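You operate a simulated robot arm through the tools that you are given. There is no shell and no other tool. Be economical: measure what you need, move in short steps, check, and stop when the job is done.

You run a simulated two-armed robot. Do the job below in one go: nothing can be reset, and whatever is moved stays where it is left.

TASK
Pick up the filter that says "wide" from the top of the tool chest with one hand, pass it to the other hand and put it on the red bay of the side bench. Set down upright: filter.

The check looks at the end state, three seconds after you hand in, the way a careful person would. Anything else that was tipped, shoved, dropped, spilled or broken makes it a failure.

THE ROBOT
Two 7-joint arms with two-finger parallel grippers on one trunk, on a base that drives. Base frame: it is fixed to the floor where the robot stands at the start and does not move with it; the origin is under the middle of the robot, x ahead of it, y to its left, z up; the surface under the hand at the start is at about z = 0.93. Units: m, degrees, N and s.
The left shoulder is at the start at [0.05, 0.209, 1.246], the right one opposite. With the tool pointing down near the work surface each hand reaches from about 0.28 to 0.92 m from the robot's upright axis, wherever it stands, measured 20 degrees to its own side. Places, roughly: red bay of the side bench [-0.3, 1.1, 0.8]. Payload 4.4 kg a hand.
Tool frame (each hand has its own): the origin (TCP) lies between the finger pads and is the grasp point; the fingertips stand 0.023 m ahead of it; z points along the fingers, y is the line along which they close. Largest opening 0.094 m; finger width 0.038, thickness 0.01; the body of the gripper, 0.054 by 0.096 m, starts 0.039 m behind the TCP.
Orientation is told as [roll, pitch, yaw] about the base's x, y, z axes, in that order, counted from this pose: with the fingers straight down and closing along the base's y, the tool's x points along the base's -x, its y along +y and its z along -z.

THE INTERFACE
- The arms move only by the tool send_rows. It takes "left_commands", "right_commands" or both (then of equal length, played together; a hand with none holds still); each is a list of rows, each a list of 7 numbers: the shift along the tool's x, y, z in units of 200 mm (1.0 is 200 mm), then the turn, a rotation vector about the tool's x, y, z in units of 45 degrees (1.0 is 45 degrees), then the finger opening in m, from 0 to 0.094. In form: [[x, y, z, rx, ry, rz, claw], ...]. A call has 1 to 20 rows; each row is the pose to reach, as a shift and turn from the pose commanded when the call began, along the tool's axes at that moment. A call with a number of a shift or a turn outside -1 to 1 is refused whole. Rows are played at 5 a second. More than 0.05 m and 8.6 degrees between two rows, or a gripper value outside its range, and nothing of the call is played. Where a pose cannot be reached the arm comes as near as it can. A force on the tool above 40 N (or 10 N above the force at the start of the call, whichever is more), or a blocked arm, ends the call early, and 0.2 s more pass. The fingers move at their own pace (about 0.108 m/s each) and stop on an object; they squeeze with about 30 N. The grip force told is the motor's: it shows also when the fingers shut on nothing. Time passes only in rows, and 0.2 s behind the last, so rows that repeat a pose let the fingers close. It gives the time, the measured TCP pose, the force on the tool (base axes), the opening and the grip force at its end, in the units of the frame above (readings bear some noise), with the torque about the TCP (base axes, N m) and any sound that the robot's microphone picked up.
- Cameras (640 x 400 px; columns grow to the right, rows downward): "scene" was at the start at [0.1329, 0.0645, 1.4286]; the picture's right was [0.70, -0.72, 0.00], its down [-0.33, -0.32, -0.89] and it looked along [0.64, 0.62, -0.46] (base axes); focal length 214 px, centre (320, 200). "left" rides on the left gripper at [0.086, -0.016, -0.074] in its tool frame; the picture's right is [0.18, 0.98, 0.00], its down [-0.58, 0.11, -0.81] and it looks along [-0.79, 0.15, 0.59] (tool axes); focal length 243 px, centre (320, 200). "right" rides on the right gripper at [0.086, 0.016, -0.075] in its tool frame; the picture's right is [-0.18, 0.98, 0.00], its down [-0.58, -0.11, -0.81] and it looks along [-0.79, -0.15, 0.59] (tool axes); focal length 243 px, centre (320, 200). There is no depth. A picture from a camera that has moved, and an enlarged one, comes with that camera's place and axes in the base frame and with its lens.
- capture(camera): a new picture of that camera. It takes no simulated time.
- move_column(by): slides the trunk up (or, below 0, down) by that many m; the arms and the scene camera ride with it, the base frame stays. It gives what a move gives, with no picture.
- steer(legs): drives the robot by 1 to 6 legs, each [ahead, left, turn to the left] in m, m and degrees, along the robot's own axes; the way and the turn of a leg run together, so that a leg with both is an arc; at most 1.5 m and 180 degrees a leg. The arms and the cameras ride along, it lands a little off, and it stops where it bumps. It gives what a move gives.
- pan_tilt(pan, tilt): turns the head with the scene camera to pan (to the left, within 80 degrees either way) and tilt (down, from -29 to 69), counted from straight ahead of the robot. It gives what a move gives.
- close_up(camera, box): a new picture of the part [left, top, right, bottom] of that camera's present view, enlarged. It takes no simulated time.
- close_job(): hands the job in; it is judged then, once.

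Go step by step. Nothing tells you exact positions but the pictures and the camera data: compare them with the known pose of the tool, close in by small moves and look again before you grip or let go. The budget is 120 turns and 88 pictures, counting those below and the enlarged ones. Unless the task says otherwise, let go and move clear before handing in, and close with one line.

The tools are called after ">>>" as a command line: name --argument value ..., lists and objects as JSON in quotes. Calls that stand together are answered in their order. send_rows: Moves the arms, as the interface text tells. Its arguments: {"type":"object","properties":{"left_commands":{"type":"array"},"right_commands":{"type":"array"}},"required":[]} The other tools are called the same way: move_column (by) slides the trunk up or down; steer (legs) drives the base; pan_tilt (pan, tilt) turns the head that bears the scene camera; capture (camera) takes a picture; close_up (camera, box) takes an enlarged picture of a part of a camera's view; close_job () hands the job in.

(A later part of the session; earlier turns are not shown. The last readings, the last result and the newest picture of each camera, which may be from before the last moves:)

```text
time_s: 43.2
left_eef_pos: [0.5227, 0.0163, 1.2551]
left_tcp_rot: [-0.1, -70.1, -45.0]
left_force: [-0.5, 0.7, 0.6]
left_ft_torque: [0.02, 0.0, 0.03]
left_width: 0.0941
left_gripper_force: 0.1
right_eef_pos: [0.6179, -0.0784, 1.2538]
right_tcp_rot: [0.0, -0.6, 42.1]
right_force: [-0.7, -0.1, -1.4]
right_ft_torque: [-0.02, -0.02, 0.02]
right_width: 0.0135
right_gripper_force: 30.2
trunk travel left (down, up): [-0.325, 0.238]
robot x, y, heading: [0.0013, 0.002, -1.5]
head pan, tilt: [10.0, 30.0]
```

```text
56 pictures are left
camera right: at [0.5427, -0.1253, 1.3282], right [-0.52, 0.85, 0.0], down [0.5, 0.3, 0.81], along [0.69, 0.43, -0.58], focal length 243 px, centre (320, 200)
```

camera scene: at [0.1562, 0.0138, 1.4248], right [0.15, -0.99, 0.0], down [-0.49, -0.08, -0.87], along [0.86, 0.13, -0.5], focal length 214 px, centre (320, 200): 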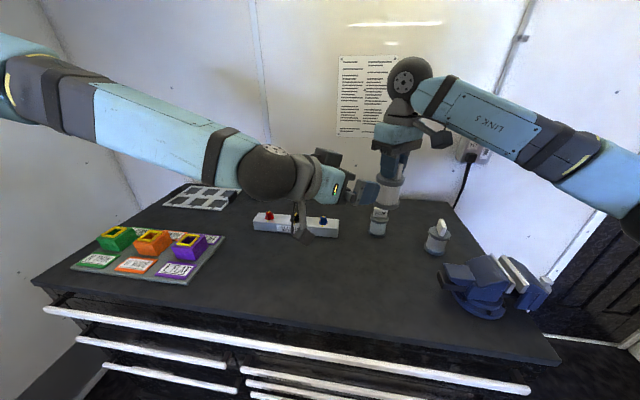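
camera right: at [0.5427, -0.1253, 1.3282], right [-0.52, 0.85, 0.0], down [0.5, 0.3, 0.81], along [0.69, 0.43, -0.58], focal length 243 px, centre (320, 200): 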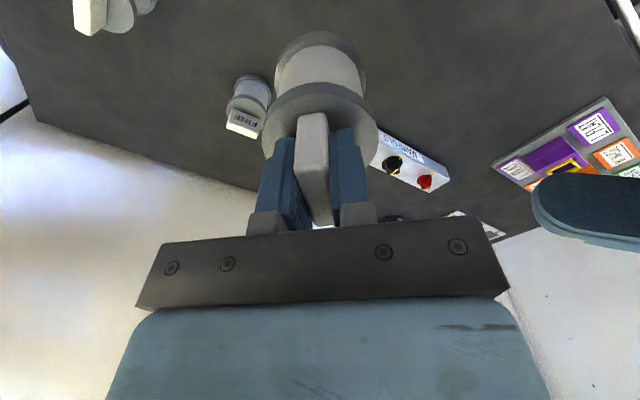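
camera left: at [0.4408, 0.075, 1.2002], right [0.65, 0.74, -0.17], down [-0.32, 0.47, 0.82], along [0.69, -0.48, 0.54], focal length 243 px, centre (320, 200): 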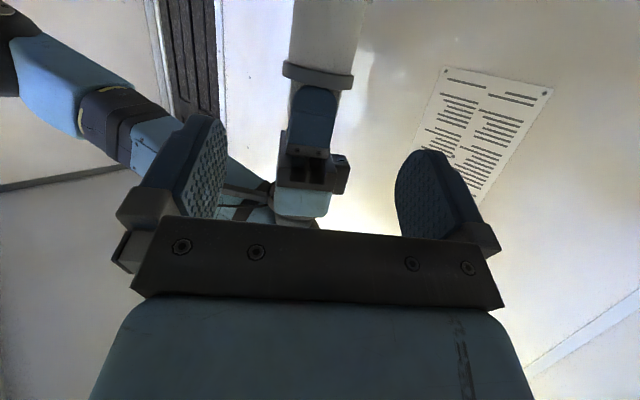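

The filter lines up with the left hand's centre plane. I advance along the fingers 9 cm and check.

>>> send_rows --left_commands '[[0, 0, 0.12, 0, 0, 0, 0.094], [0, 0, 0.24, 0, 0, 0, 0.094], [0, 0, 0.36, 0, 0, 0, 0.094], [0, 0, 0.45, 0, 0, 0, 0.094], [0, 0, 0.45, 0, 0, 0, 0.094]]'

>>> close_up --camera "scene" --box '[300, 100, 460, 240]'

>>> capture --camera "left"

>>> capture --camera "right"

```text
time_s: 44.4
left_eef_pos: [0.5757, -0.0001, 1.2344]
left_tcp_rot: [0.1, -70.1, -45.1]
left_force: [0.0, -0.3, -0.4]
left_ft_torque: [0.0, -0.03, 0.02]
left_width: 0.0942
left_gripper_force: 0.0
left hand out of reach, approached as far as the arm can: row 2, 3, 4, 5
right_eef_pos: [0.6202, -0.0803, 1.2547]
right_tcp_rot: [0.1, -0.7, 42.1]
right_force: [0.3, 1.6, -0.7]
right_ft_torque: [0.0, -0.02, -0.01]
right_width: 0.0134
right_gripper_force: 29.2
trunk travel left (down, up): [-0.325, 0.238]
robot x, y, heading: [-0.0009, -0.0005, -1.4]
head pan, tilt: [10.0, 30.0]
```

```text
2.86 times, centred on (380, 170) of scene
camera zoom: at [0.1564, 0.0124, 1.4248], right [0.15, -0.99, 0.0], down [-0.49, -0.07, -0.87], along [0.86, 0.13, -0.5], focal length 613 px, centre (149, 286)
```

zoom: 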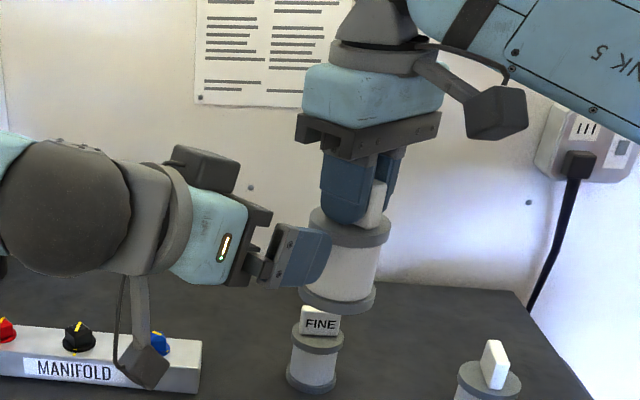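

```text
54 pictures are left
camera left: at [0.4943, 0.0584, 1.1795], right [0.65, 0.74, -0.17], down [-0.32, 0.47, 0.82], along [0.69, -0.48, 0.54], focal length 243 px, centre (320, 200)
```

left: 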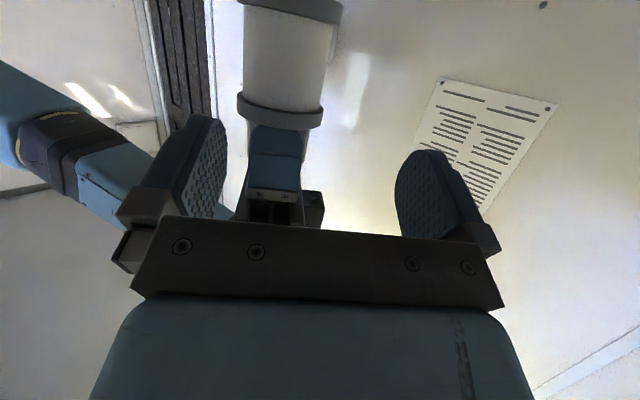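

```text
53 pictures are left
camera right: at [0.5428, -0.1268, 1.3279], right [-0.52, 0.85, 0.0], down [0.5, 0.3, 0.81], along [0.69, 0.43, -0.58], focal length 243 px, centre (320, 200)
```

right: 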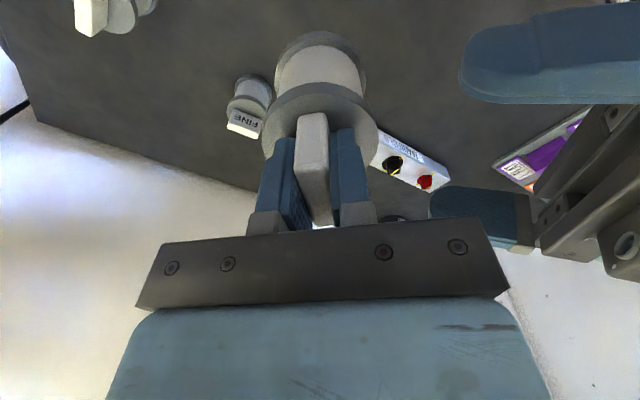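

The left arm ran to its reach limit, so I bring the filter to the left hand instead: first sideways and up to line up, then part of the way in.

>>> send_rows --right_commands '[[-0.065, 0.003, -0.07, 0, 0, 0, 0], [-0.13, 0.007, -0.14, 0, 0, 0, 0], [-0.125, 0.08, -0.14, 0, 0, 0, 0], [-0.122, 0.15, -0.14, 0, 0, 0, 0], [-0.12, 0.2, -0.14, 0, 0, 0, 0], [-0.12, 0.2, -0.14, 0, 0, 0, 0]]'

>>> close_up --camera "scene" --box '[280, 80, 440, 220]'

>>> capture --camera "left"

>>> capture --camera "right"

```text
time_s: 45.8
left_eef_pos: [0.5761, -0.0002, 1.2339]
left_tcp_rot: [0.0, -70.0, -45.1]
left_force: [-0.1, -0.7, -0.6]
left_ft_torque: [0.04, 0.01, 0.02]
left_width: 0.094
left_gripper_force: 0.0
right_eef_pos: [0.6104, -0.0343, 1.2835]
right_tcp_rot: [0.1, -0.6, 42.0]
right_force: [-0.4, 0.1, -0.9]
right_ft_torque: [-0.02, -0.01, 0.02]
right_width: 0.0136
right_gripper_force: 29.8
trunk travel left (down, up): [-0.325, 0.238]
robot x, y, heading: [-0.0005, -0.0023, -1.7]
head pan, tilt: [10.0, 30.0]
```

```text
2.86 times, centred on (360, 150) of scene
camera zoom: at [0.157, 0.0123, 1.4247], right [0.15, -0.99, 0.0], down [-0.49, -0.07, -0.87], along [0.86, 0.13, -0.5], focal length 613 px, centre (206, 343)
```

zoom: 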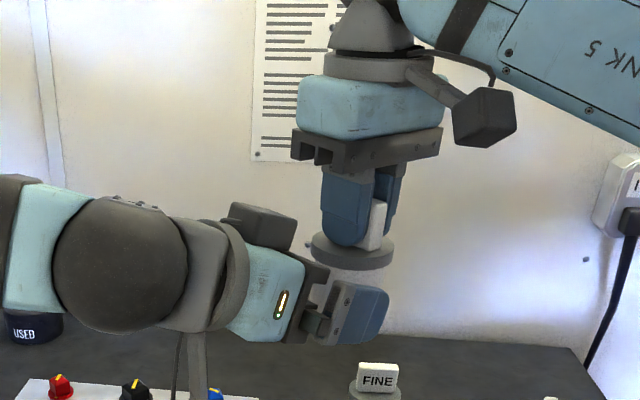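

```text
51 pictures are left
camera left: at [0.4946, 0.0583, 1.1792], right [0.65, 0.74, -0.17], down [-0.32, 0.47, 0.82], along [0.69, -0.48, 0.54], focal length 243 px, centre (320, 200)
```

left: 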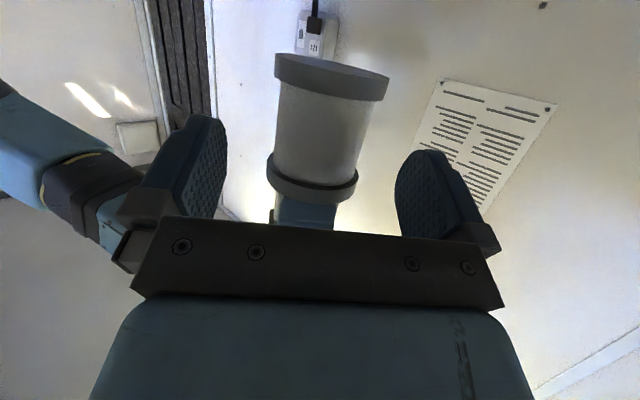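

```text
50 pictures are left
camera right: at [0.5349, -0.0809, 1.3566], right [-0.52, 0.85, 0.0], down [0.5, 0.3, 0.81], along [0.69, 0.43, -0.58], focal length 243 px, centre (320, 200)
```

right: 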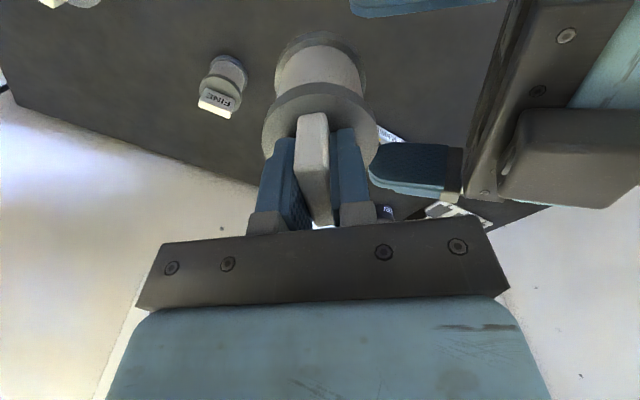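

Well centred between the left fingers, and the gripper bodies stay clear. I slide the filter the last 4 cm in.

>>> send_rows --right_commands '[[0.002, 0.05, 0, 0, 0, 0, 0], [0.005, 0.1, 0, 0, 0, 0, 0], [0.008, 0.15, 0, 0, 0, 0, 0], [0.01, 0.2, 0, 0, 0, 0, 0], [0.01, 0.2, 0, 0, 0, 0, 0]]'

>>> close_up --camera "scene" --box '[280, 80, 440, 220]'

>>> capture --camera "left"

>>> capture --camera "right"

```text
time_s: 47.0
left_eef_pos: [0.5767, -0.0013, 1.2336]
left_tcp_rot: [0.0, -70.1, -45.2]
left_force: [0.0, 0.1, -0.3]
left_ft_torque: [0.0, 0.01, 0.0]
left_width: 0.0939
left_gripper_force: 0.0
right_eef_pos: [0.582, -0.0064, 1.282]
right_tcp_rot: [0.0, -0.6, 42.0]
right_force: [0.6, 0.2, 0.3]
right_ft_torque: [0.0, 0.03, 0.01]
right_width: 0.0136
right_gripper_force: 30.3
trunk travel left (down, up): [-0.325, 0.238]
robot x, y, heading: [0.003, 0.0002, -1.7]
head pan, tilt: [10.0, 30.0]
```

```text
2.86 times, centred on (360, 150) of scene
camera zoom: at [0.1571, 0.0123, 1.4247], right [0.15, -0.99, 0.0], down [-0.49, -0.07, -0.87], along [0.86, 0.13, -0.5], focal length 613 px, centre (206, 343)
```

zoom: 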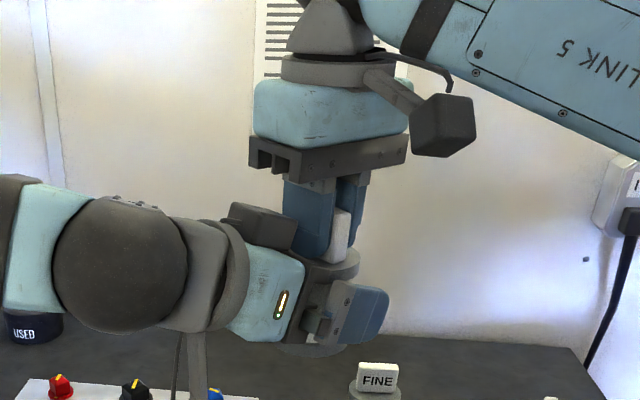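

```text
48 pictures are left
camera left: at [0.4947, 0.0583, 1.1792], right [0.65, 0.74, -0.17], down [-0.32, 0.47, 0.82], along [0.69, -0.48, 0.54], focal length 243 px, centre (320, 200)
```

left: 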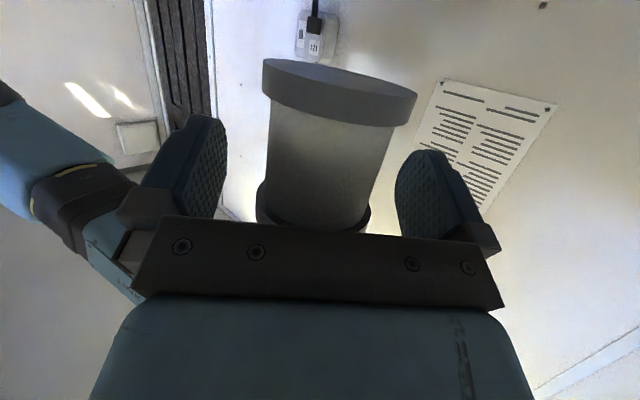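

```text
47 pictures are left
camera right: at [0.5066, -0.054, 1.3569], right [-0.52, 0.85, 0.0], down [0.5, 0.3, 0.81], along [0.69, 0.43, -0.58], focal length 243 px, centre (320, 200)
```

right: 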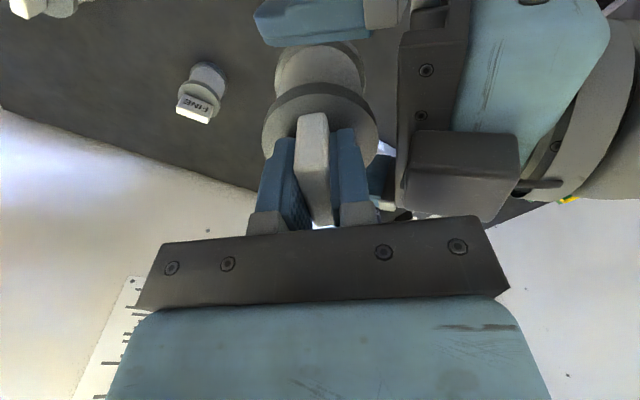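

Everything is lined up with no contact. I lower the filter 4 mm so that the pads cover the disc rim well, then close the left fingers.

>>> send_rows --right_commands '[[0, 0, 0.01, 0, 0, 0, 0], [0, 0, 0.02, 0, 0, 0, 0], [0, 0, 0.02, 0, 0, 0, 0]]'

>>> send_rows --left_commands '[[0, 0, 0, 0, 0, 0, 0.08], [0, 0, 0, 0, 0, 0, 0.07], [0, 0, 0, 0, 0, 0, 0.06], [0, 0, 0, 0, 0, 0, 0.05], [0, 0, 0, 0, 0, 0, 0.03], [0, 0, 0, 0, 0, 0, 0.03]]'

>>> capture --camera "left"

>>> close_up --camera "scene" --box '[310, 110, 410, 200]'

```text
time_s: 47.8
left_eef_pos: [0.5757, -0.0, 1.2348]
left_tcp_rot: [0.0, -70.1, -45.2]
left_force: [-0.1, 0.2, 0.1]
left_ft_torque: [-0.05, 0.01, 0.04]
left_width: 0.0941
left_gripper_force: 0.0
right_eef_pos: [0.5822, -0.0071, 1.2788]
right_tcp_rot: [0.1, -0.7, 42.0]
right_force: [0.6, 0.2, -0.6]
right_ft_torque: [0.02, -0.08, -0.02]
right_width: 0.0133
right_gripper_force: 29.9
trunk travel left (down, up): [-0.325, 0.238]
robot x, y, heading: [-0.002, -0.0049, -1.5]
head pan, tilt: [10.0, 30.0]
```

```text
time_s: 49.2
left_eef_pos: [0.5765, 0.0001, 1.2331]
left_tcp_rot: [0.1, -70.1, -45.1]
left_force: [1.6, 2.2, -0.1]
left_ft_torque: [0.56, -0.56, 0.11]
left_width: 0.0612
left_gripper_force: 30.2
right_eef_pos: [0.5821, -0.0078, 1.2787]
right_tcp_rot: [0.0, -0.6, 42.1]
right_force: [-1.6, -2.2, 0.6]
right_ft_torque: [-0.65, 0.69, -0.06]
right_width: 0.0135
right_gripper_force: 29.8
trunk travel left (down, up): [-0.325, 0.238]
robot x, y, heading: [-0.0015, 0.0022, -1.6]
head pan, tilt: [10.0, 30.0]
```

```text
46 pictures are left
camera left: at [0.4947, 0.0586, 1.1792], right [0.65, 0.74, -0.17], down [-0.32, 0.47, 0.82], along [0.69, -0.48, 0.54], focal length 243 px, centre (320, 200)
```

left: 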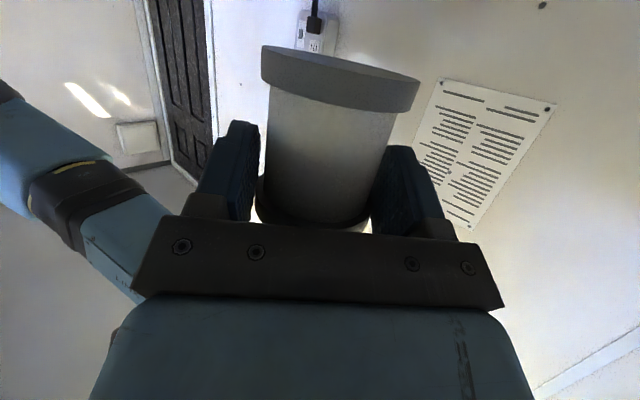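

```text
4.44 times, centred on (360, 155) of scene
camera zoom: at [0.1569, 0.0125, 1.4247], right [0.15, -0.99, 0.0], down [-0.49, -0.07, -0.87], along [0.86, 0.13, -0.5], focal length 953 px, centre (142, 400)
```

zoom: 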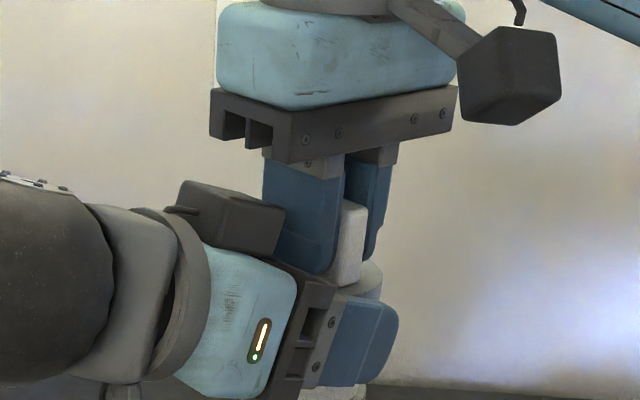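

The left hand holds the disc rim at 61 mm. I open the right fingers only slightly (room is tight beside the left gripper) and rise straight up.

>>> send_rows --right_commands '[[0, 0, 0, 0, 0, 0, 0.018], [0, 0, 0, 0, 0, 0, 0.026], [0, 0, 0, 0, 0, 0, 0.026]]'

>>> close_up --camera "right" --box '[220, 20, 420, 240]'

>>> capture --camera "left"

```text
time_s: 50.0
left_eef_pos: [0.5764, -0.0012, 1.2333]
left_tcp_rot: [0.0, -70.0, -45.1]
left_force: [0.2, 0.0, 1.2]
left_ft_torque: [-0.04, -0.02, 0.01]
left_width: 0.061
left_gripper_force: 29.6
right_eef_pos: [0.5816, -0.0076, 1.2797]
right_tcp_rot: [0.1, -0.7, 42.1]
right_force: [0.1, 0.1, 0.0]
right_ft_torque: [-0.04, -0.03, -0.01]
right_width: 0.0261
right_gripper_force: 0.0
trunk travel left (down, up): [-0.325, 0.238]
robot x, y, heading: [-0.0002, -0.0022, -1.3]
head pan, tilt: [10.0, 30.0]
```

```text
1.82 times, centred on (320, 130) of right
camera zoom: at [0.5065, -0.0542, 1.3526], right [-0.52, 0.85, 0.0], down [0.5, 0.3, 0.81], along [0.69, 0.43, -0.58], focal length 441 px, centre (320, 327)
```

zoom: 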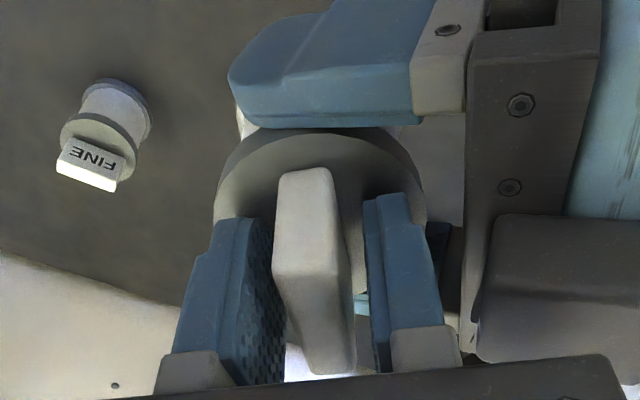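

```text
43 pictures are left
camera left: at [0.4945, 0.0585, 1.1792], right [0.65, 0.74, -0.17], down [-0.32, 0.47, 0.82], along [0.69, -0.48, 0.54], focal length 243 px, centre (320, 200)
```

left: 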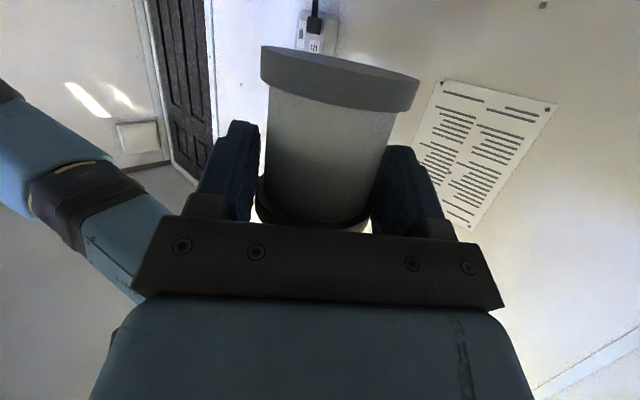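

The handle is free and the left grip holds still. The right hand rises straight up, then retreats to its own side.

>>> send_rows --right_commands '[[0, 0, -0.05, 0, 0, 0, 0.026], [0, 0, -0.15, 0, 0, 0, 0.026], [0, 0, -0.3, 0, 0, 0, 0.026], [0, 0, -0.5, 0, 0, 0, 0.026], [0.07, -0.2, -0.5, 0, 0, 0, 0.026], [0.14, -0.4, -0.5, 0, 0, 0, 0.026], [0.2, -0.6, -0.5, 0, 0, 0, 0.026], [0.3, -0.8, -0.5, 0, 0, 0, 0.026], [0.4, -0.95, -0.5, 0, 0, 0, 0.026], [0.4, -0.95, -0.5, 0, 0, 0, 0.026]]'

>>> capture --camera "scene"

>>> capture --camera "left"

```text
time_s: 52.2
left_eef_pos: [0.576, 0.0017, 1.2346]
left_tcp_rot: [-0.1, -70.1, -44.9]
left_force: [1.6, 1.2, -0.8]
left_ft_torque: [-0.02, 0.01, 0.0]
left_width: 0.0609
left_gripper_force: 30.4
right_eef_pos: [0.6499, -0.203, 1.377]
right_tcp_rot: [0.0, -0.6, 42.1]
right_force: [0.0, 0.2, 0.4]
right_ft_torque: [0.01, 0.0, 0.0]
right_width: 0.026
right_gripper_force: 0.1
trunk travel left (down, up): [-0.325, 0.238]
robot x, y, heading: [-0.0029, 0.0018, -1.8]
head pan, tilt: [10.0, 30.0]
```

```text
42 pictures are left
camera scene: at [0.1572, 0.0135, 1.4247], right [0.15, -0.99, 0.0], down [-0.49, -0.07, -0.87], along [0.86, 0.13, -0.5], focal length 214 px, centre (320, 200)
```

scene: 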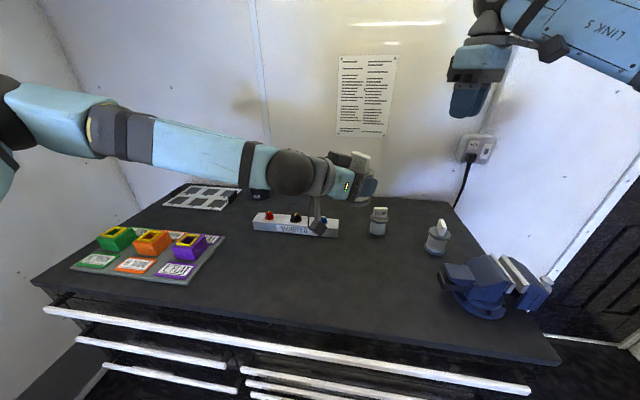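

```text
41 pictures are left
camera left: at [0.4948, 0.0594, 1.179], right [0.65, 0.74, -0.17], down [-0.32, 0.47, 0.82], along [0.69, -0.48, 0.54], focal length 243 px, centre (320, 200)
```

left: 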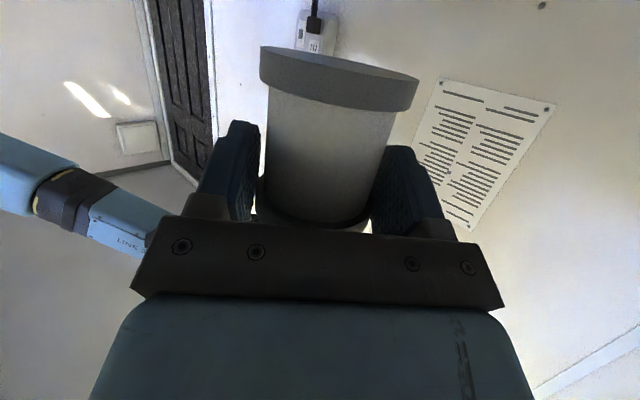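

The left hand holds the filter upright alone. I swing the left hand to point straight ahead of the robot and tuck the right hand in, before driving.

>>> send_rows --left_commands '[[0.035, 0.054, -0.097, -0.114, 0, -0.041, 0.03], [0.071, 0.108, -0.194, -0.227, 0, -0.083, 0.03], [0.106, 0.162, -0.291, -0.341, 0, -0.124, 0.03], [0.141, 0.215, -0.388, -0.455, 0, -0.166, 0.03], [0.177, 0.27, -0.486, -0.568, 0, -0.207, 0.03], [0.212, 0.323, -0.583, -0.682, 0, -0.248, 0.03], [0.248, 0.377, -0.68, -0.795, 0, -0.29, 0.03], [0.283, 0.431, -0.777, -0.909, 0, -0.331, 0.03], [0.283, 0.431, -0.777, -0.909, 0, -0.331, 0.03]]' --right_commands '[[0.1, 0.05, 0, 0, 0, 0, 0.026], [0.2, 0.1, 0, 0, 0, 0, 0.026], [0.3, 0.15, 0, 0, 0, 0, 0.026], [0.4, 0.2, 0, 0, 0, 0, 0.026], [0.5, 0.25, 0, 0, 0, 0, 0.026], [0.6, 0.3, 0, 0, 0, 0, 0.026], [0.7, 0.35, 0, 0, 0, 0, 0.026], [0.79, 0.394, 0, 0, 0, 0, 0.026], [0.79, 0.394, 0, 0, 0, 0, 0.026]]'

>>> capture --camera "scene"

>>> capture --camera "left"

```text
time_s: 54.2
left_eef_pos: [0.5229, 0.1795, 1.2344]
left_tcp_rot: [-0.1, -70.0, -1.3]
left_force: [0.1, -0.2, -0.8]
left_ft_torque: [-0.01, 0.01, 0.05]
left_width: 0.0609
left_gripper_force: 29.9
right_eef_pos: [0.4784, -0.2504, 1.3742]
right_tcp_rot: [0.2, -0.6, 41.9]
right_force: [-0.9, -0.2, 0.6]
right_ft_torque: [0.01, 0.01, 0.0]
right_width: 0.026
right_gripper_force: 0.1
trunk travel left (down, up): [-0.325, 0.238]
robot x, y, heading: [-0.0002, 0.0022, -1.3]
head pan, tilt: [10.0, 30.0]
```

```text
40 pictures are left
camera scene: at [0.1578, 0.0128, 1.4246], right [0.15, -0.99, 0.0], down [-0.5, -0.07, -0.87], along [0.86, 0.13, -0.5], focal length 214 px, centre (320, 200)
```

scene: 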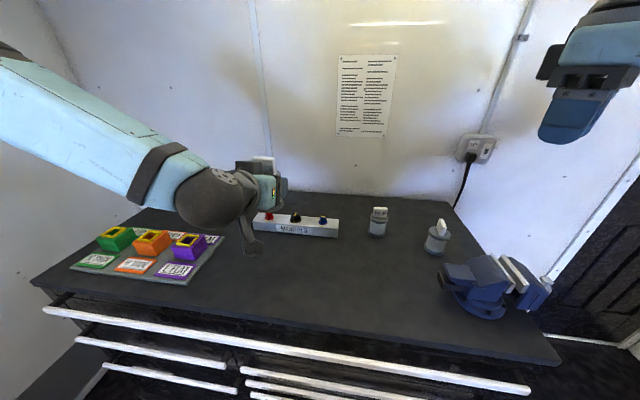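

```text
39 pictures are left
camera left: at [0.423, 0.1649, 1.1799], right [-0.04, 0.98, -0.17], down [-0.56, 0.12, 0.82], along [0.83, 0.13, 0.54], focal length 243 px, centre (320, 200)
```

left: 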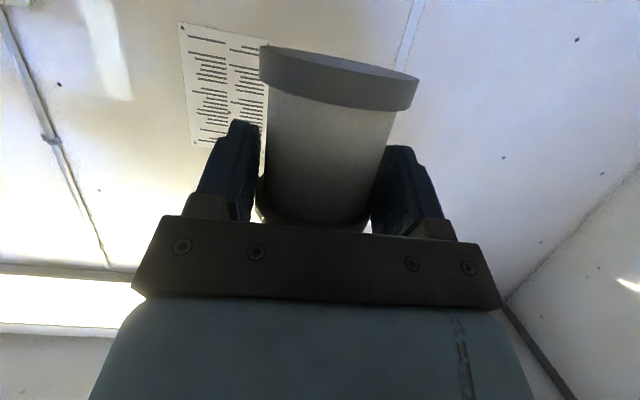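

The grasp is unchanged. I turn the robot in place to face the side bench.

>>> steer --legs '[[0, 0, 45], [0, 0, 46.3]]'

>>> pan_tilt --pan 0 --tilt 35

>>> capture --camera "scene"

>>> capture --camera "left"

>>> pan_tilt --pan -60 --tilt 35

>>> capture --camera "scene"

```text
time_s: 58.7
left_eef_pos: [-0.1834, 0.5205, 1.2353]
left_tcp_rot: [-0.1, -69.9, 89.1]
left_force: [1.0, -0.1, -0.2]
left_ft_torque: [-0.01, 0.01, 0.03]
left_width: 0.0609
left_gripper_force: 30.2
right_eef_pos: [0.2464, 0.4804, 1.3747]
right_tcp_rot: [0.1, -0.7, 132.7]
right_force: [-0.5, -0.1, -0.1]
right_ft_torque: [0.03, -0.04, 0.02]
right_width: 0.0264
right_gripper_force: 0.1
trunk travel left (down, up): [-0.325, 0.238]
robot x, y, heading: [-0.001, 0.0013, 89.0]
head pan, tilt: [10.0, 30.0]
```

```text
time_s: 59.4
left_eef_pos: [-0.184, 0.5205, 1.2348]
left_tcp_rot: [-0.1, -70.0, 89.1]
left_force: [0.6, -0.1, -1.0]
left_ft_torque: [0.0, 0.02, 0.0]
left_width: 0.0606
left_gripper_force: 29.9
right_eef_pos: [0.2461, 0.4801, 1.374]
right_tcp_rot: [0.1, -0.7, 132.5]
right_force: [-0.1, 0.8, 0.7]
right_ft_torque: [-0.02, 0.0, -0.02]
right_width: 0.0259
right_gripper_force: 0.0
trunk travel left (down, up): [-0.325, 0.238]
robot x, y, heading: [-0.0033, -0.0009, 89.0]
head pan, tilt: [0.0, 35.0]
```

```text
38 pictures are left
camera scene: at [0.0023, 0.1563, 1.417], right [1.0, -0.02, 0.0], down [-0.01, -0.57, -0.82], along [0.01, 0.82, -0.57], focal length 214 px, centre (320, 200)
```

scene: 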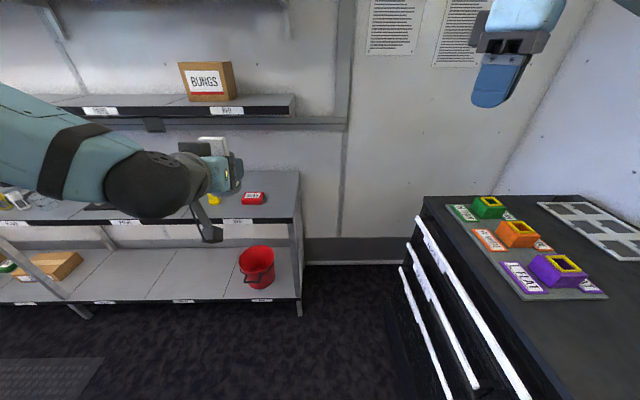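

```text
37 pictures are left
camera left: at [-0.1688, 0.4203, 1.1803], right [-0.98, -0.05, -0.17], down [-0.12, -0.56, 0.82], along [-0.14, 0.83, 0.54], focal length 243 px, centre (320, 200)
```

left: 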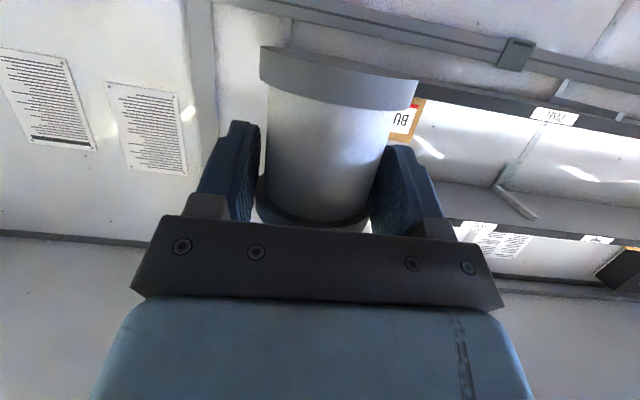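

```text
time_s: 60.7
left_eef_pos: [-0.1841, 0.5212, 1.2358]
left_tcp_rot: [0.0, -69.9, 89.1]
left_force: [-0.4, 0.2, -0.7]
left_ft_torque: [-0.03, 0.03, 0.0]
left_width: 0.0607
left_gripper_force: 30.1
right_eef_pos: [0.2457, 0.4801, 1.3744]
right_tcp_rot: [0.1, -0.8, 132.6]
right_force: [-1.1, -0.2, -0.2]
right_ft_torque: [0.05, 0.01, -0.03]
right_width: 0.0258
right_gripper_force: 0.2
trunk travel left (down, up): [-0.325, 0.238]
robot x, y, heading: [0.0014, 0.0006, 89.2]
head pan, tilt: [-60.0, 35.0]
```

```text
36 pictures are left
camera scene: at [0.078, 0.1112, 1.4169], right [0.49, -0.87, 0.0], down [-0.5, -0.28, -0.82], along [0.72, 0.4, -0.57], focal length 214 px, centre (320, 200)
```

scene: 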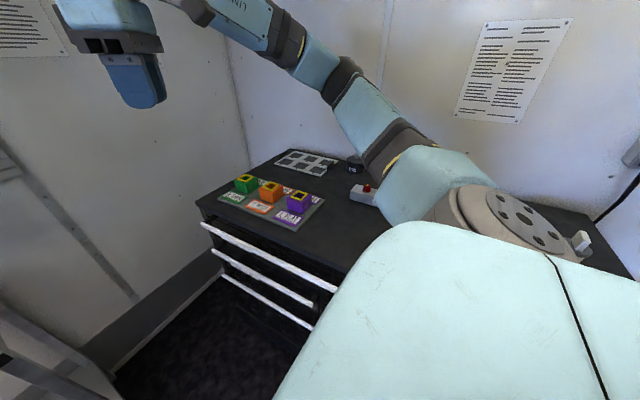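

Filter steady. The shelf over the bench may overhang, so I lower before going in. First shift left away from the chest, then lower the column a bit.

>>> steer --legs '[[0, 0.1, 1]]'

>>> move_column --by -0.15

>>> capture --camera "scene"

>>> pan_tilt --pan 5 --tilt 35

>>> capture --camera "scene"

```text
time_s: 62.3
left_eef_pos: [-0.2899, 0.5172, 1.2353]
left_tcp_rot: [0.0, -70.1, 90.1]
left_force: [0.0, 0.4, -0.6]
left_ft_torque: [0.04, -0.02, 0.0]
left_width: 0.0605
left_gripper_force: 29.9
right_eef_pos: [0.1409, 0.485, 1.3751]
right_tcp_rot: [0.1, -0.6, 133.6]
right_force: [0.8, 0.7, 0.3]
right_ft_torque: [0.0, 0.01, 0.03]
right_width: 0.026
right_gripper_force: 0.1
trunk travel left (down, up): [-0.325, 0.238]
robot x, y, heading: [-0.0992, 0.0015, 90.4]
head pan, tilt: [-60.0, 35.0]
```

```text
time_s: 64.0
left_eef_pos: [-0.2904, 0.5171, 1.0859]
left_tcp_rot: [-0.1, -70.0, 90.1]
left_force: [0.5, -0.3, -1.1]
left_ft_torque: [-0.03, -0.03, -0.01]
left_width: 0.0606
left_gripper_force: 30.3
right_eef_pos: [0.14, 0.4856, 1.2246]
right_tcp_rot: [0.1, -0.7, 133.6]
right_force: [0.5, 0.4, 0.1]
right_ft_torque: [0.03, -0.02, 0.0]
right_width: 0.026
right_gripper_force: 0.0
trunk travel left (down, up): [-0.175, 0.388]
robot x, y, heading: [-0.0984, -0.0007, 89.9]
head pan, tilt: [-60.0, 35.0]
```

```text
35 pictures are left
camera scene: at [-0.0217, 0.1129, 1.267], right [0.5, -0.86, 0.0], down [-0.5, -0.29, -0.82], along [0.71, 0.41, -0.57], focal length 214 px, centre (320, 200)
```

scene: 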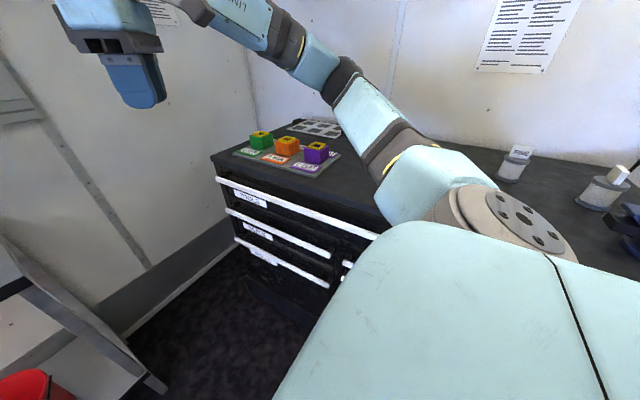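

```text
time_s: 65.4
left_eef_pos: [-0.2911, 0.5176, 1.0852]
left_tcp_rot: [-0.1, -69.9, 90.1]
left_force: [-0.1, 0.2, -1.1]
left_ft_torque: [-0.01, -0.01, 0.02]
left_width: 0.0604
left_gripper_force: 30.3
right_eef_pos: [0.1399, 0.486, 1.2248]
right_tcp_rot: [0.1, -0.7, 133.5]
right_force: [0.1, -0.9, 0.1]
right_ft_torque: [0.01, -0.02, 0.0]
right_width: 0.0261
right_gripper_force: 0.0
trunk travel left (down, up): [-0.175, 0.388]
robot x, y, heading: [-0.0988, -0.0009, 90.3]
head pan, tilt: [5.0, 35.0]
```

```text
34 pictures are left
camera scene: at [-0.1057, 0.1566, 1.2669], right [1.0, 0.09, 0.0], down [0.05, -0.57, -0.82], along [-0.07, 0.82, -0.57], focal length 214 px, centre (320, 200)
```

scene: 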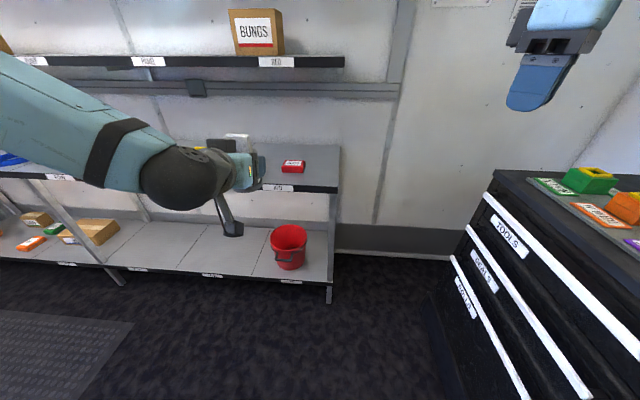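

I need the bench's true height and edge; I enlarge its right front corner.

>>> close_up --camera "scene" --box '[240, 130, 360, 210]'

```text
5.00 times, centred on (300, 170) of scene
camera zoom: at [-0.1057, 0.1566, 1.2669], right [1.0, 0.09, 0.0], down [0.05, -0.57, -0.82], along [-0.07, 0.82, -0.57], focal length 1072 px, centre (420, 350)
```

zoom: 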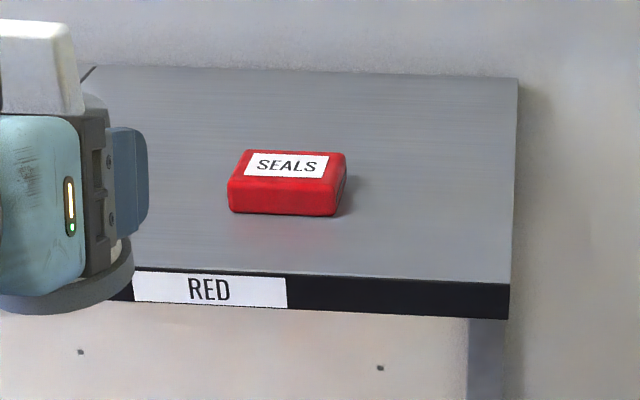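

From several views the bench top is at about z 0.85 and its front edge at y 0.845; the gap right of the box is x -0.24…-0.10. I lower the left arm and line it up with x≈-0.169, still in front of the bench.

>>> send_rows --left_commands '[[0.106, -0.102, 0.038, 0, 0, 0, 0.03], [0.212, -0.203, 0.077, 0, 0, 0, 0.03], [0.318, -0.305, 0.115, 0, 0, 0, 0.03], [0.423, -0.407, 0.154, 0, 0, 0, 0.03], [0.529, -0.508, 0.192, 0, 0, 0, 0.03], [0.635, -0.61, 0.231, 0, 0, 0, 0.03], [0.635, -0.61, 0.231, 0, 0, 0, 0.03]]'

>>> capture --camera "scene"

>>> capture --camera "left"

```text
time_s: 67.0
left_eef_pos: [-0.2435, 0.5215, 0.9941]
left_tcp_rot: [-0.1, -70.0, 90.1]
left_force: [1.1, -0.5, -0.9]
left_ft_torque: [-0.02, 0.01, -0.01]
left_width: 0.0606
left_gripper_force: 29.6
left hand out of reach, approached as far as the arm can: row 4, 5, 6, 7
right_eef_pos: [0.1394, 0.4864, 1.2246]
right_tcp_rot: [0.1, -0.7, 133.6]
right_force: [0.1, 0.9, -0.6]
right_ft_torque: [0.0, -0.02, 0.0]
right_width: 0.026
right_gripper_force: 0.0
trunk travel left (down, up): [-0.175, 0.388]
robot x, y, heading: [-0.0991, 0.0017, 90.4]
head pan, tilt: [5.0, 35.0]
```

```text
32 pictures are left
camera scene: at [-0.1057, 0.1567, 1.2669], right [1.0, 0.09, 0.0], down [0.05, -0.57, -0.82], along [-0.07, 0.82, -0.57], focal length 214 px, centre (320, 200)
```

scene: 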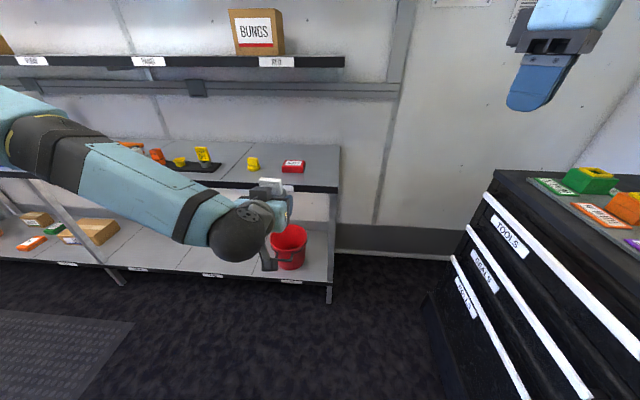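

```text
31 pictures are left
camera left: at [-0.2267, 0.4214, 0.9387], right [-0.98, -0.06, -0.17], down [-0.11, -0.56, 0.82], along [-0.15, 0.83, 0.54], focal length 243 px, centre (320, 200)
```

left: 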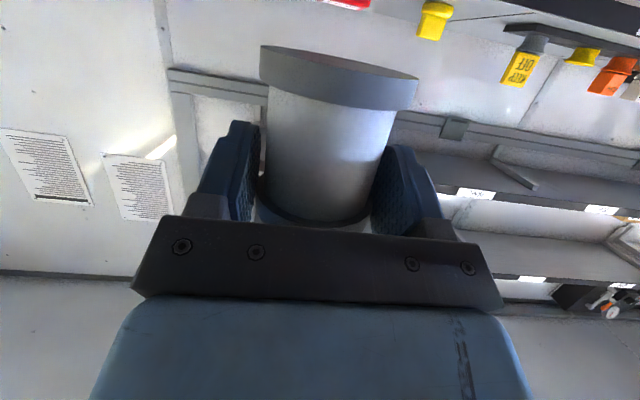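

The arm hit its limit at z≈0.99, so the column will do the rest. I lower it 4.5 cm, shift the robot right 7.5 cm and drive part of the way in.

>>> move_column --by -0.045

>>> steer --legs '[[0, -0.075, 0], [0.22, 0, 0]]'

>>> pan_tilt --pan 5 --tilt 45

>>> capture --camera "scene"

```text
time_s: 67.8
left_eef_pos: [-0.2432, 0.521, 0.9493]
left_tcp_rot: [-0.1, -70.0, 90.1]
left_force: [0.1, -0.4, -0.7]
left_ft_torque: [0.01, 0.0, -0.01]
left_width: 0.0609
left_gripper_force: 30.1
right_eef_pos: [0.1396, 0.4837, 1.1795]
right_tcp_rot: [0.1, -0.6, 133.6]
right_force: [0.0, 0.1, -0.5]
right_ft_torque: [-0.01, 0.01, -0.02]
right_width: 0.0259
right_gripper_force: 0.0
trunk travel left (down, up): [-0.13, 0.433]
robot x, y, heading: [-0.0988, -0.0014, 90.2]
head pan, tilt: [5.0, 35.0]
```

```text
time_s: 70.5
left_eef_pos: [-0.1691, 0.7439, 0.9473]
left_tcp_rot: [-0.2, -70.0, 90.1]
left_force: [0.5, 0.9, -1.1]
left_ft_torque: [0.02, 0.0, 0.02]
left_width: 0.0606
left_gripper_force: 30.7
right_eef_pos: [0.2154, 0.7075, 1.18]
right_tcp_rot: [0.1, -0.6, 133.5]
right_force: [0.3, 1.3, -0.7]
right_ft_torque: [-0.06, 0.02, 0.0]
right_width: 0.0259
right_gripper_force: 0.0
trunk travel left (down, up): [-0.13, 0.433]
robot x, y, heading: [-0.0195, 0.2221, 90.0]
head pan, tilt: [5.0, 35.0]
```

```text
time_s: 71.2
left_eef_pos: [-0.1687, 0.7432, 0.9483]
left_tcp_rot: [-0.2, -70.0, 90.0]
left_force: [0.3, 0.0, -0.9]
left_ft_torque: [-0.01, -0.01, -0.04]
left_width: 0.0604
left_gripper_force: 30.4
right_eef_pos: [0.215, 0.7073, 1.1799]
right_tcp_rot: [0.1, -0.7, 133.6]
right_force: [-0.2, 0.4, -0.2]
right_ft_torque: [0.01, -0.05, -0.02]
right_width: 0.0261
right_gripper_force: 0.1
trunk travel left (down, up): [-0.13, 0.433]
robot x, y, heading: [-0.0205, 0.2238, 90.0]
head pan, tilt: [5.0, 45.0]
```

```text
30 pictures are left
camera scene: at [-0.0308, 0.3717, 1.2072], right [1.0, 0.09, 0.0], down [0.06, -0.7, -0.71], along [-0.06, 0.7, -0.71], focal length 214 px, centre (320, 200)
```

scene: 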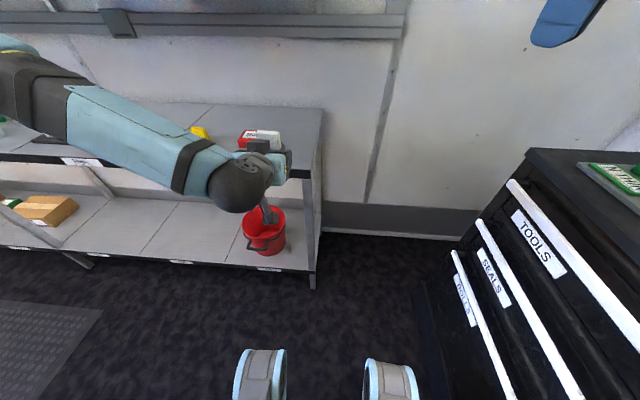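

>>> close_up --camera "scene" --box '[200, 90, 350, 190]'

>>> capture --camera "left"

>>> capture --camera "right"

```text
4.00 times, centred on (275, 140) of scene
camera zoom: at [-0.0308, 0.3717, 1.2072], right [1.0, 0.09, 0.0], down [0.06, -0.7, -0.71], along [-0.06, 0.7, -0.71], focal length 858 px, centre (500, 440)
```

zoom: 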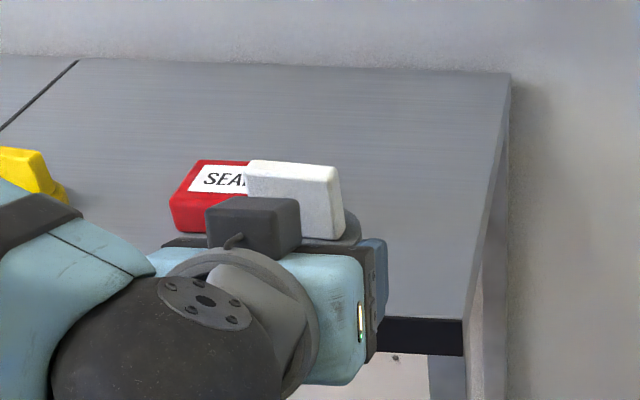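

```text
28 pictures are left
camera left: at [-0.1524, 0.6431, 0.8939], right [-0.98, -0.06, -0.17], down [-0.11, -0.56, 0.82], along [-0.15, 0.83, 0.54], focal length 243 px, centre (320, 200)
```

left: 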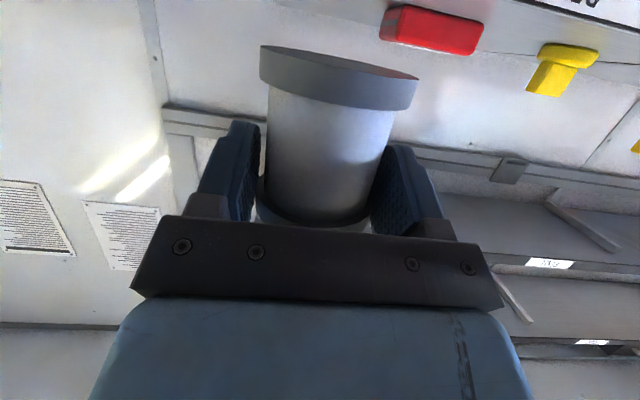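

```text
27 pictures are left
camera right: at [0.2633, 0.6327, 1.2536], right [-0.84, -0.54, 0.0], down [-0.31, 0.49, 0.81], along [-0.44, 0.68, -0.58], focal length 243 px, centre (320, 200)
```

right: 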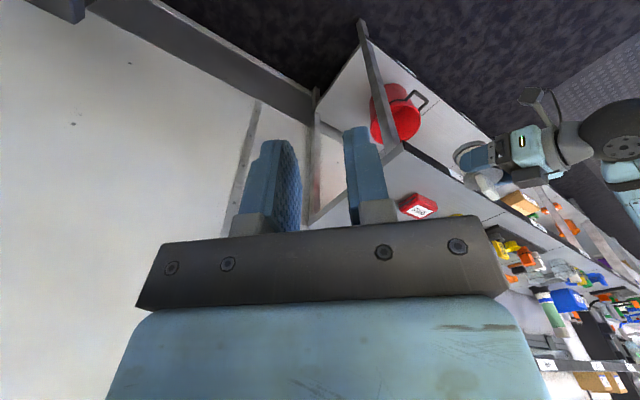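

Measurements agree: bench corner at about [-0.096, 0.84, 0.85]. The filter's base has ~4.5 cm clearance, so I drive in the remaining 16 cm.

>>> steer --legs '[[0.16, 0, 0]]'

>>> capture --camera "right"

>>> close_up --camera "scene" --box '[200, 60, 380, 190]'

>>> capture --camera "left"

```text
time_s: 72.6
left_eef_pos: [-0.1695, 0.9057, 0.9488]
left_tcp_rot: [-0.1, -70.0, 90.1]
left_force: [0.3, -0.3, -1.3]
left_ft_torque: [-0.03, 0.0, 0.0]
left_width: 0.0606
left_gripper_force: 30.3
right_eef_pos: [0.2137, 0.871, 1.18]
right_tcp_rot: [0.1, -0.6, 133.6]
right_force: [-0.6, 0.5, -0.4]
right_ft_torque: [-0.05, 0.01, 0.02]
right_width: 0.0259
right_gripper_force: 0.1
trunk travel left (down, up): [-0.13, 0.433]
robot x, y, heading: [-0.0251, 0.3861, 90.1]
head pan, tilt: [5.0, 45.0]
```

```text
26 pictures are left
camera right: at [0.263, 0.795, 1.2532], right [-0.84, -0.54, 0.0], down [-0.31, 0.49, 0.81], along [-0.44, 0.68, -0.58], focal length 243 px, centre (320, 200)
```

right: 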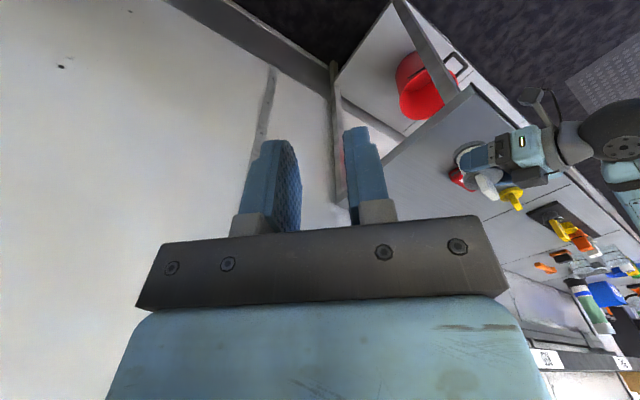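

```text
3.08 times, centred on (290, 125) of scene
camera zoom: at [-0.0311, 0.534, 1.207], right [1.0, 0.09, 0.0], down [0.06, -0.7, -0.71], along [-0.06, 0.7, -0.71], focal length 660 px, centre (412, 431)
```

zoom: 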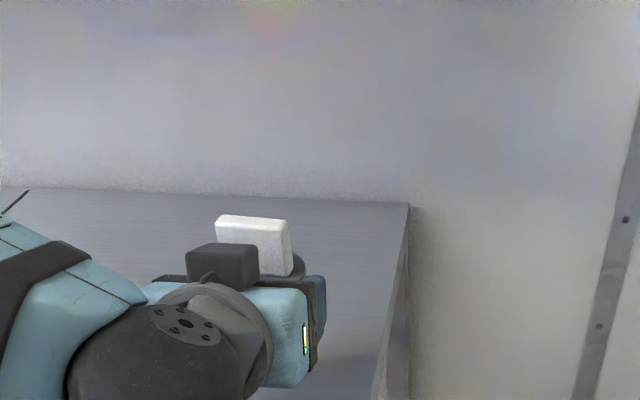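

```text
24 pictures are left
camera left: at [-0.1526, 0.8052, 0.8935], right [-0.98, -0.06, -0.17], down [-0.11, -0.56, 0.82], along [-0.15, 0.83, 0.54], focal length 243 px, centre (320, 200)
```

left: 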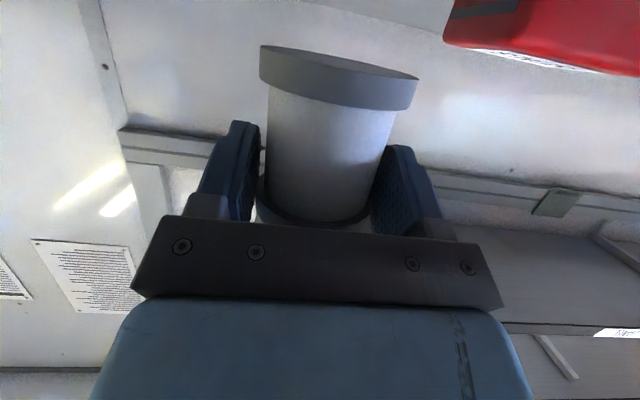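

The filter is over the bay. I check it against the edge and the box through the right hand's camera.

>>> close_up --camera "right" --box '[420, 80, 560, 220]'

```text
2.86 times, centred on (490, 150) of right
camera zoom: at [0.263, 0.795, 1.2532], right [-0.84, -0.54, 0.0], down [-0.31, 0.49, 0.81], along [-0.44, 0.68, -0.58], focal length 693 px, centre (-166, 343)
```

zoom: 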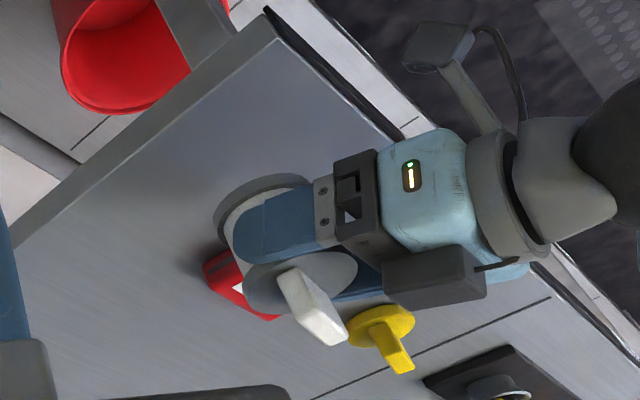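

The filter is inside the bay, the wrist camera is outside the edge. I lower by the column: 3.5 cm, then in small steps watching the force.

>>> move_column --by -0.035

>>> move_column --by -0.005

>>> close_up --camera "right" --box '[420, 80, 560, 220]'

```text
time_s: 73.4
left_eef_pos: [-0.1686, 0.9045, 0.9133]
left_tcp_rot: [0.0, -70.0, 90.0]
left_force: [0.7, -0.4, -0.5]
left_ft_torque: [-0.03, 0.01, 0.04]
left_width: 0.0605
left_gripper_force: 29.7
right_eef_pos: [0.2147, 0.8686, 1.1453]
right_tcp_rot: [0.1, -0.8, 133.6]
right_force: [1.0, 0.2, 0.8]
right_ft_torque: [0.0, -0.02, 0.0]
right_width: 0.0257
right_gripper_force: 0.1
trunk travel left (down, up): [-0.095, 0.468]
robot x, y, heading: [-0.0226, 0.385, 90.4]
head pan, tilt: [5.0, 45.0]
```

```text
time_s: 74.0
left_eef_pos: [-0.1694, 0.9047, 0.9095]
left_tcp_rot: [-0.1, -70.1, 90.0]
left_force: [0.6, 0.6, -1.5]
left_ft_torque: [-0.03, -0.01, -0.01]
left_width: 0.0605
left_gripper_force: 30.0
right_eef_pos: [0.2152, 0.868, 1.139]
right_tcp_rot: [0.1, -0.7, 133.5]
right_force: [0.4, 0.8, 0.3]
right_ft_torque: [0.01, 0.02, -0.03]
right_width: 0.0258
right_gripper_force: 0.1
trunk travel left (down, up): [-0.09, 0.473]
robot x, y, heading: [-0.0232, 0.3831, 90.3]
head pan, tilt: [5.0, 45.0]
```

```text
2.86 times, centred on (490, 150) of right
camera zoom: at [0.263, 0.7941, 1.2136], right [-0.84, -0.54, 0.0], down [-0.31, 0.49, 0.81], along [-0.44, 0.68, -0.58], focal length 693 px, centre (-166, 343)
```

zoom: 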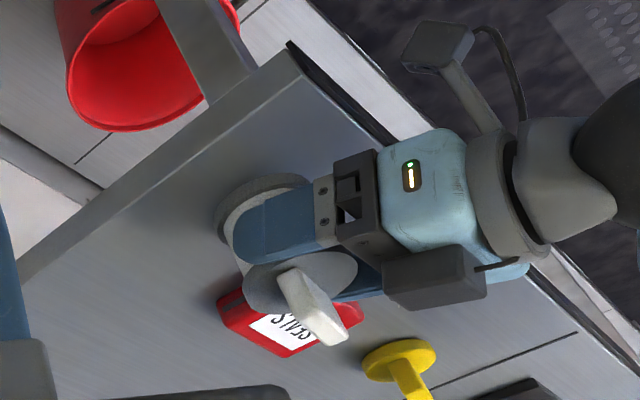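

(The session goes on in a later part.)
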